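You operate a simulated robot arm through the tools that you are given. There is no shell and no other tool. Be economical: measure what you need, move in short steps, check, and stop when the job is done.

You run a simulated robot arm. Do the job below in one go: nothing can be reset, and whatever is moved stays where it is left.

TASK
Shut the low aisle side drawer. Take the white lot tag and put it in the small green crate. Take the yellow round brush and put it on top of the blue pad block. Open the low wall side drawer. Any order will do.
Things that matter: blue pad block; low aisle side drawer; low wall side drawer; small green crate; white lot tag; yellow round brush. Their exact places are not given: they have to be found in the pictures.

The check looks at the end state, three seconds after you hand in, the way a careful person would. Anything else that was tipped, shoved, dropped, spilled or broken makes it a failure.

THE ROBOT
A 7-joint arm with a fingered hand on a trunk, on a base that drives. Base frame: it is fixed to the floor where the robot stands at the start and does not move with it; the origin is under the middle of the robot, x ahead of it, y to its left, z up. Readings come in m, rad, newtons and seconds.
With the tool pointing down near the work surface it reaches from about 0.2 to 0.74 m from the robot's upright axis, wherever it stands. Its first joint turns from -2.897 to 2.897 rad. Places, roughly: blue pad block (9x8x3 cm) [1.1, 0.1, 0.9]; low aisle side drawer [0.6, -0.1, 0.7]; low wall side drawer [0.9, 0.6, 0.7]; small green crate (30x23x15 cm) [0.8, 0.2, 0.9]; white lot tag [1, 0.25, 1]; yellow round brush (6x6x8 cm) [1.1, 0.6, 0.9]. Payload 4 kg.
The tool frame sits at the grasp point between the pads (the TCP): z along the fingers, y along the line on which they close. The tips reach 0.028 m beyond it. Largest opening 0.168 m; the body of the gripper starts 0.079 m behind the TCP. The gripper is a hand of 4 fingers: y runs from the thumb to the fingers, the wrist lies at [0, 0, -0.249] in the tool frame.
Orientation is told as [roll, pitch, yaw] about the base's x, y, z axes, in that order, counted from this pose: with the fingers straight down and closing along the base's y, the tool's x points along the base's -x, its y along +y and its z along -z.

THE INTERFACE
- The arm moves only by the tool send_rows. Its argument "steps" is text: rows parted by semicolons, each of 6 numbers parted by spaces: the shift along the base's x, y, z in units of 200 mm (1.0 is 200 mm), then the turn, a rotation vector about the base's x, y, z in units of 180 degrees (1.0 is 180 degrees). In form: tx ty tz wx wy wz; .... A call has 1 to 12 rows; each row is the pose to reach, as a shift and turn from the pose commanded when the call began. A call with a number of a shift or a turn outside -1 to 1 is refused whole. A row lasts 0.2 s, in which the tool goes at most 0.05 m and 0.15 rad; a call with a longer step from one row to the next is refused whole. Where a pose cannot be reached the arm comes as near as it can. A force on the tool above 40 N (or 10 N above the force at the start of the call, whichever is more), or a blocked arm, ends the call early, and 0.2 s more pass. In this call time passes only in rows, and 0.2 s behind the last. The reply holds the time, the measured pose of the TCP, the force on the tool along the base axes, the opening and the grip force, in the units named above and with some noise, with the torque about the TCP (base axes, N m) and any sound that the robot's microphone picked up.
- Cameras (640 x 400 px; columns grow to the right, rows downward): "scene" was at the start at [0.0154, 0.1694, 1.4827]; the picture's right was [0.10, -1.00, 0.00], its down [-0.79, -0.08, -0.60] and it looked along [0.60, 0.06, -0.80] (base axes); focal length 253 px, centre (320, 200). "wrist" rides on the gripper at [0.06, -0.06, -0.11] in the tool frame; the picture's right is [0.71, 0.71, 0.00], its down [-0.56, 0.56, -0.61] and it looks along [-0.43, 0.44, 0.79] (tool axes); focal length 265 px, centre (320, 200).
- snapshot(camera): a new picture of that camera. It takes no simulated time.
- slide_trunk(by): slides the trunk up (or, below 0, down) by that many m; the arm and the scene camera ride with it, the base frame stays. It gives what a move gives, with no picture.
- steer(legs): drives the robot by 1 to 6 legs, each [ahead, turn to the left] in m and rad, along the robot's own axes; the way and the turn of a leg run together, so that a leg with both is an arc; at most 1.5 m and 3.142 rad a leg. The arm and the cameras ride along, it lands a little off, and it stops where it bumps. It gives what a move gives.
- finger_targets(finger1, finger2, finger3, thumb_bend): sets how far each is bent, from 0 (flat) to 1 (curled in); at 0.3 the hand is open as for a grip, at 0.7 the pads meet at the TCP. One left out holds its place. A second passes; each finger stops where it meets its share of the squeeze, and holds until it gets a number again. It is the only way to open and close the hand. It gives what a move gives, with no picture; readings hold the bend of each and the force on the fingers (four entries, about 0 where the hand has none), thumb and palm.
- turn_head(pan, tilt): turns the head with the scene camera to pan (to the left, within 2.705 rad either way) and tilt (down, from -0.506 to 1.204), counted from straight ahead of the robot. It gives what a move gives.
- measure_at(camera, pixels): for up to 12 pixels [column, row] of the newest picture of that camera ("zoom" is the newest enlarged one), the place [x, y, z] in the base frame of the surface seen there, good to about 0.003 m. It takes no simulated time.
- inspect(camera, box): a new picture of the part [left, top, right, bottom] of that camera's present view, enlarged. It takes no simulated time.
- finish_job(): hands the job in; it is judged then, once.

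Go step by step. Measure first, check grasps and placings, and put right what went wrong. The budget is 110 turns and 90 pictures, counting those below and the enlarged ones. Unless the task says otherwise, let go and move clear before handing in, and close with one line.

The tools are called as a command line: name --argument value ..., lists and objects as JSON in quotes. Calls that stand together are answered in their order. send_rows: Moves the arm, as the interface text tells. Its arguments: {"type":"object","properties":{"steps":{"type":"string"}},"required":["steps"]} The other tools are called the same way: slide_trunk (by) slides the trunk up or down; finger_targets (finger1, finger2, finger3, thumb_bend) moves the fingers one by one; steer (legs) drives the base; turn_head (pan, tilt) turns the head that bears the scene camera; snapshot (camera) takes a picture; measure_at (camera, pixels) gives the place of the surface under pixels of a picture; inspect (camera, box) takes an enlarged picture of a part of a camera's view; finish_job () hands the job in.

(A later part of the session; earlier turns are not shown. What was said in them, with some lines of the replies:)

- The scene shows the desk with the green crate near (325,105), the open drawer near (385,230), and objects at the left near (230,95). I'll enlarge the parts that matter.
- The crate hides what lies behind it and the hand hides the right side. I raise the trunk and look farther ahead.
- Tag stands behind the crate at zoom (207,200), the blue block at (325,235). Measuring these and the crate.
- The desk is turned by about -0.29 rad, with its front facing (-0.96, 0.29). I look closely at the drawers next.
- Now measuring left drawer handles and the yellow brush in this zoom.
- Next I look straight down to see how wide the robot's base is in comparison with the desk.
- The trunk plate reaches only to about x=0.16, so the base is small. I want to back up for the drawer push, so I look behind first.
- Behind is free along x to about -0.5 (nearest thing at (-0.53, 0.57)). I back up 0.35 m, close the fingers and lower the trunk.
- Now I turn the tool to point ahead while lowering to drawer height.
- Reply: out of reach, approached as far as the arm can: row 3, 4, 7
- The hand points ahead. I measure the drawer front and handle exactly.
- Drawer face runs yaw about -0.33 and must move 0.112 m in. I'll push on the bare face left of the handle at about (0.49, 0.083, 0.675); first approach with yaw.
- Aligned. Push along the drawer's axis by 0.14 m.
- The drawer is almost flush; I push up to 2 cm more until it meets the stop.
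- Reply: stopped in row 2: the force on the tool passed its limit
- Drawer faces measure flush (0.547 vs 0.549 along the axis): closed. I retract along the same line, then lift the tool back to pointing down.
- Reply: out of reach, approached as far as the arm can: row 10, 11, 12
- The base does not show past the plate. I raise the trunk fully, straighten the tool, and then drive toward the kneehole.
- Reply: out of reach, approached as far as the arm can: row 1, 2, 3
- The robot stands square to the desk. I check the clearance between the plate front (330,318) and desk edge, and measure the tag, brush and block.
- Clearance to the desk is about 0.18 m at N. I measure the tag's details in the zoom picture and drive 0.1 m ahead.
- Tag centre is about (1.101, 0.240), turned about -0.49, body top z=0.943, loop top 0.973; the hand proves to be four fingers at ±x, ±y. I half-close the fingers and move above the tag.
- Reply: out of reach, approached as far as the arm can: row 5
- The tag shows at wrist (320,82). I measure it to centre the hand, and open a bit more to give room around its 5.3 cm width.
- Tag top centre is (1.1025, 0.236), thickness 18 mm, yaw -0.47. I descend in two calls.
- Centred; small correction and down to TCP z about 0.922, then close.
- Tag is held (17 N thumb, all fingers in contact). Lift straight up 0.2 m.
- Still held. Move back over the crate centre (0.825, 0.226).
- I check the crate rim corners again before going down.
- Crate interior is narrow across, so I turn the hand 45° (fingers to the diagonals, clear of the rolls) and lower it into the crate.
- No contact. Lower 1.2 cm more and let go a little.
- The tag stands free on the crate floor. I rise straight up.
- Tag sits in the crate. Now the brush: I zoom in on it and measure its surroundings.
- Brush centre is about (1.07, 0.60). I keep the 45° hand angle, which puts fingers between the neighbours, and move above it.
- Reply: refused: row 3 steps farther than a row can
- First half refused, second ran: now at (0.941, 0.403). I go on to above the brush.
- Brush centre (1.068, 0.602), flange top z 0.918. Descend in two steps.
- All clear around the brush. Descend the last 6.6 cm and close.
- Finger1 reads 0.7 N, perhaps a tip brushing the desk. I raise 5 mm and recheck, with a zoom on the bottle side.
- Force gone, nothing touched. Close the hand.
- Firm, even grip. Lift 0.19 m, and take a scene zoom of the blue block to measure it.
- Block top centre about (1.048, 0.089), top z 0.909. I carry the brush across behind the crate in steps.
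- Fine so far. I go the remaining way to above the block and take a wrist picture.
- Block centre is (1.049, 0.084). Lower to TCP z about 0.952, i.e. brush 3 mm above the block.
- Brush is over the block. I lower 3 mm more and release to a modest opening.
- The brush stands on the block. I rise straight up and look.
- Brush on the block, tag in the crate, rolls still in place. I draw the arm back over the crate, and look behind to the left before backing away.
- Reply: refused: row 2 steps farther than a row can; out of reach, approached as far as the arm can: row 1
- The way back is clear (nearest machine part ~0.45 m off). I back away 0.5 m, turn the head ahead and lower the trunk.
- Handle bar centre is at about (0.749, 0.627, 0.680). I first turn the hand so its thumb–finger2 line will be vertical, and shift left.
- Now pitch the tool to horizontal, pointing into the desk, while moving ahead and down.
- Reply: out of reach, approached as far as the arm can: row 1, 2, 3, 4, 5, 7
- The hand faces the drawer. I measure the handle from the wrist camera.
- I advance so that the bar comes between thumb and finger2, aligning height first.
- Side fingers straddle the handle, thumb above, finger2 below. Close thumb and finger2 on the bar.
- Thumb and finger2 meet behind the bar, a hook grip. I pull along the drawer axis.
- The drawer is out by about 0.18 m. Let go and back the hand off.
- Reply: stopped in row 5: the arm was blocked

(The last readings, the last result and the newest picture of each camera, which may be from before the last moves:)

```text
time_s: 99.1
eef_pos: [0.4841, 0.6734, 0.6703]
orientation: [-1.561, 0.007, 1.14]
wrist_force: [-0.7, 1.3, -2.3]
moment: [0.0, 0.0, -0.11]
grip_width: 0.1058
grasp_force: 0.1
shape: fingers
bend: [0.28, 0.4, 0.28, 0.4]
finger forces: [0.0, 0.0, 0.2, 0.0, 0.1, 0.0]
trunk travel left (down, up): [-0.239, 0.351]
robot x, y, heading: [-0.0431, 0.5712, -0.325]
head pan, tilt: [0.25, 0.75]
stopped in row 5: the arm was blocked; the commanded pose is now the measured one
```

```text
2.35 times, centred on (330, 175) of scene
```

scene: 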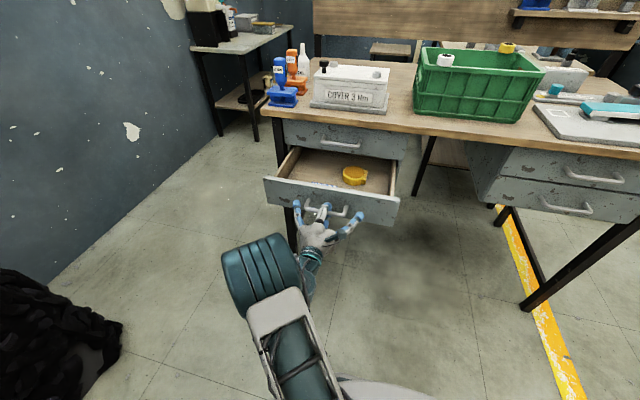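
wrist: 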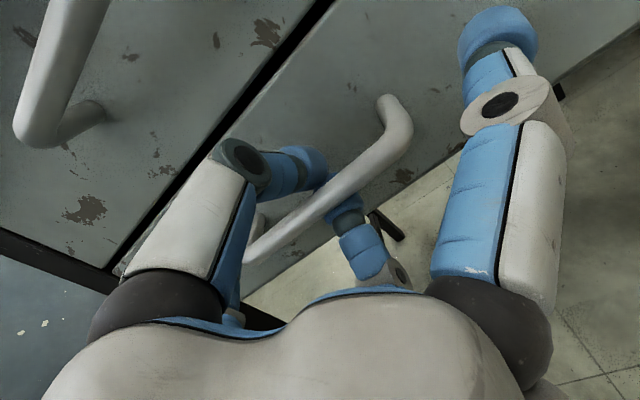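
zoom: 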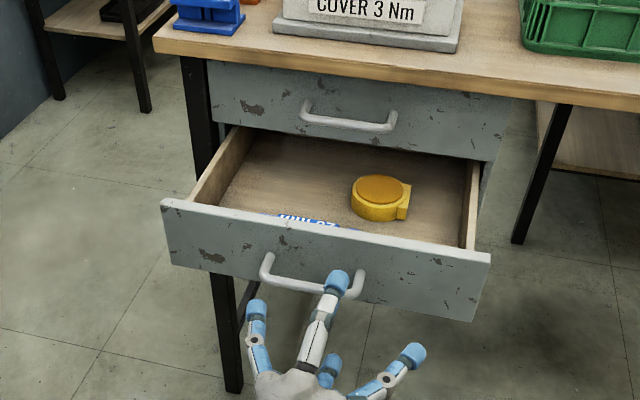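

The hand is clear of the handle by about 5 cm; the arm itself is at its limit. I back the robot 0.1 m and take a last look.

steer --legs '[[-0.1, 0]]'

slide_trunk --by 0.34

turn_head --pan 0.1 --tilt 0.65

snapshot --camera "scene"

inspect --camera "scene" --box '[220, 90, 460, 240]'

```text
time_s: 100.2
eef_pos: [0.3882, 0.7042, 0.6707]
orientation: [-1.562, 0.008, 1.139]
wrist_force: [0.3, 0.6, -0.1]
moment: [0.0, -0.01, -0.01]
grip_width: 0.1054
grasp_force: 0.0
shape: fingers
bend: [0.28, 0.4, 0.28, 0.4]
finger forces: [0.0, 0.0, 0.0, 0.1, 0.0, 0.0]
trunk travel left (down, up): [-0.239, 0.351]
robot x, y, heading: [-0.1341, 0.6073, -0.317]
head pan, tilt: [0.25, 0.75]
```

```text
time_s: 103.6
eef_pos: [0.3793, 0.7026, 1.0193]
orientation: [-1.574, 0.001, 1.138]
wrist_force: [-0.2, 0.1, -0.4]
moment: [0.01, 0.03, -0.01]
grip_width: 0.1057
grasp_force: 0.1
shape: fingers
bend: [0.28, 0.4, 0.28, 0.4]
finger forces: [0.1, 0.0, 0.0, 0.0, 0.1, 0.1]
trunk travel left (down, up): [-0.579, 0.011]
robot x, y, heading: [-0.1387, 0.603, -0.321]
head pan, tilt: [0.25, 0.75]
```

```text
time_s: 104.3
eef_pos: [0.379, 0.7025, 1.0208]
orientation: [-1.575, 0.002, 1.136]
wrist_force: [0.0, -0.6, 0.8]
moment: [0.02, 0.0, -0.01]
grip_width: 0.1057
grasp_force: 0.1
shape: fingers
bend: [0.28, 0.4, 0.28, 0.4]
finger forces: [0.1, 0.0, 0.0, 0.1, 0.0, 0.1]
trunk travel left (down, up): [-0.579, 0.011]
robot x, y, heading: [-0.1299, 0.6053, -0.32]
head pan, tilt: [0.099, 0.649]
```

```text
28 pictures are left
```

scene: 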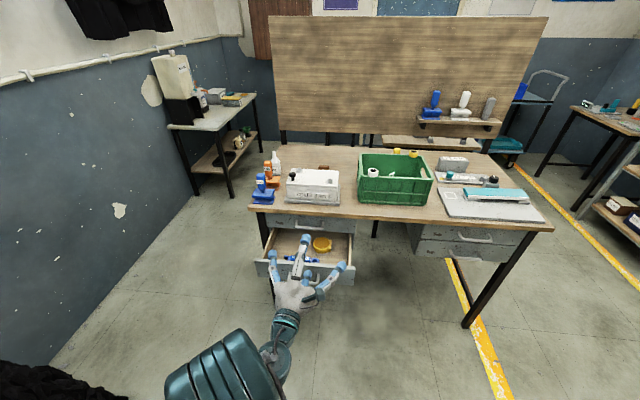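

```text
2.67 times, centred on (340, 165) of scene
```

zoom: 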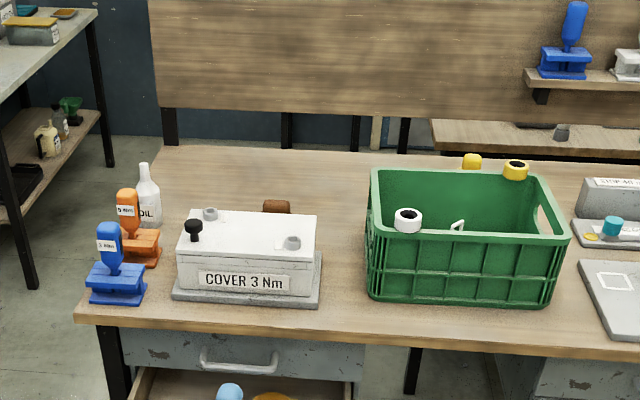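

Everything stands in place: brush behind the crate at zoom (472,160), tag in the crate at (457,225), rolls on the rim. One last check on the aisle side drawer.

inspect --camera "scene" --box '[390, 170, 570, 300]'

measure_at --camera "zoom" --pixels '[[180, 220], [180, 270], [370, 250], [370, 300]]'

```text
3.08 times, centred on (480, 235) of scene
```

zoom: 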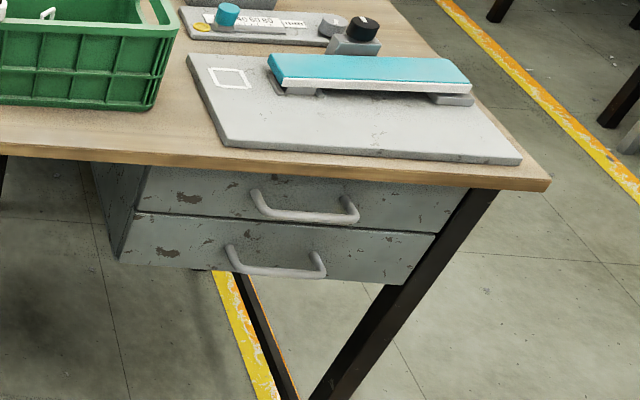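

```text
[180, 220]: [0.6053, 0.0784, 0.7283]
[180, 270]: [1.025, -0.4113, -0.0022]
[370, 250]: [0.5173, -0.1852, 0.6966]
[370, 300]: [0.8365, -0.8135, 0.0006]
```

The aisle side drawer is flush, and all four parts of the job are done. I hand in.

finish_job

```text
The job is handed in.
```

All four parts are done and the job is handed in: the low aisle side drawer is shut, the tag is in the green crate, the brush stands on the blue pad block, and the low wall side drawer is open by about 0.18 m.
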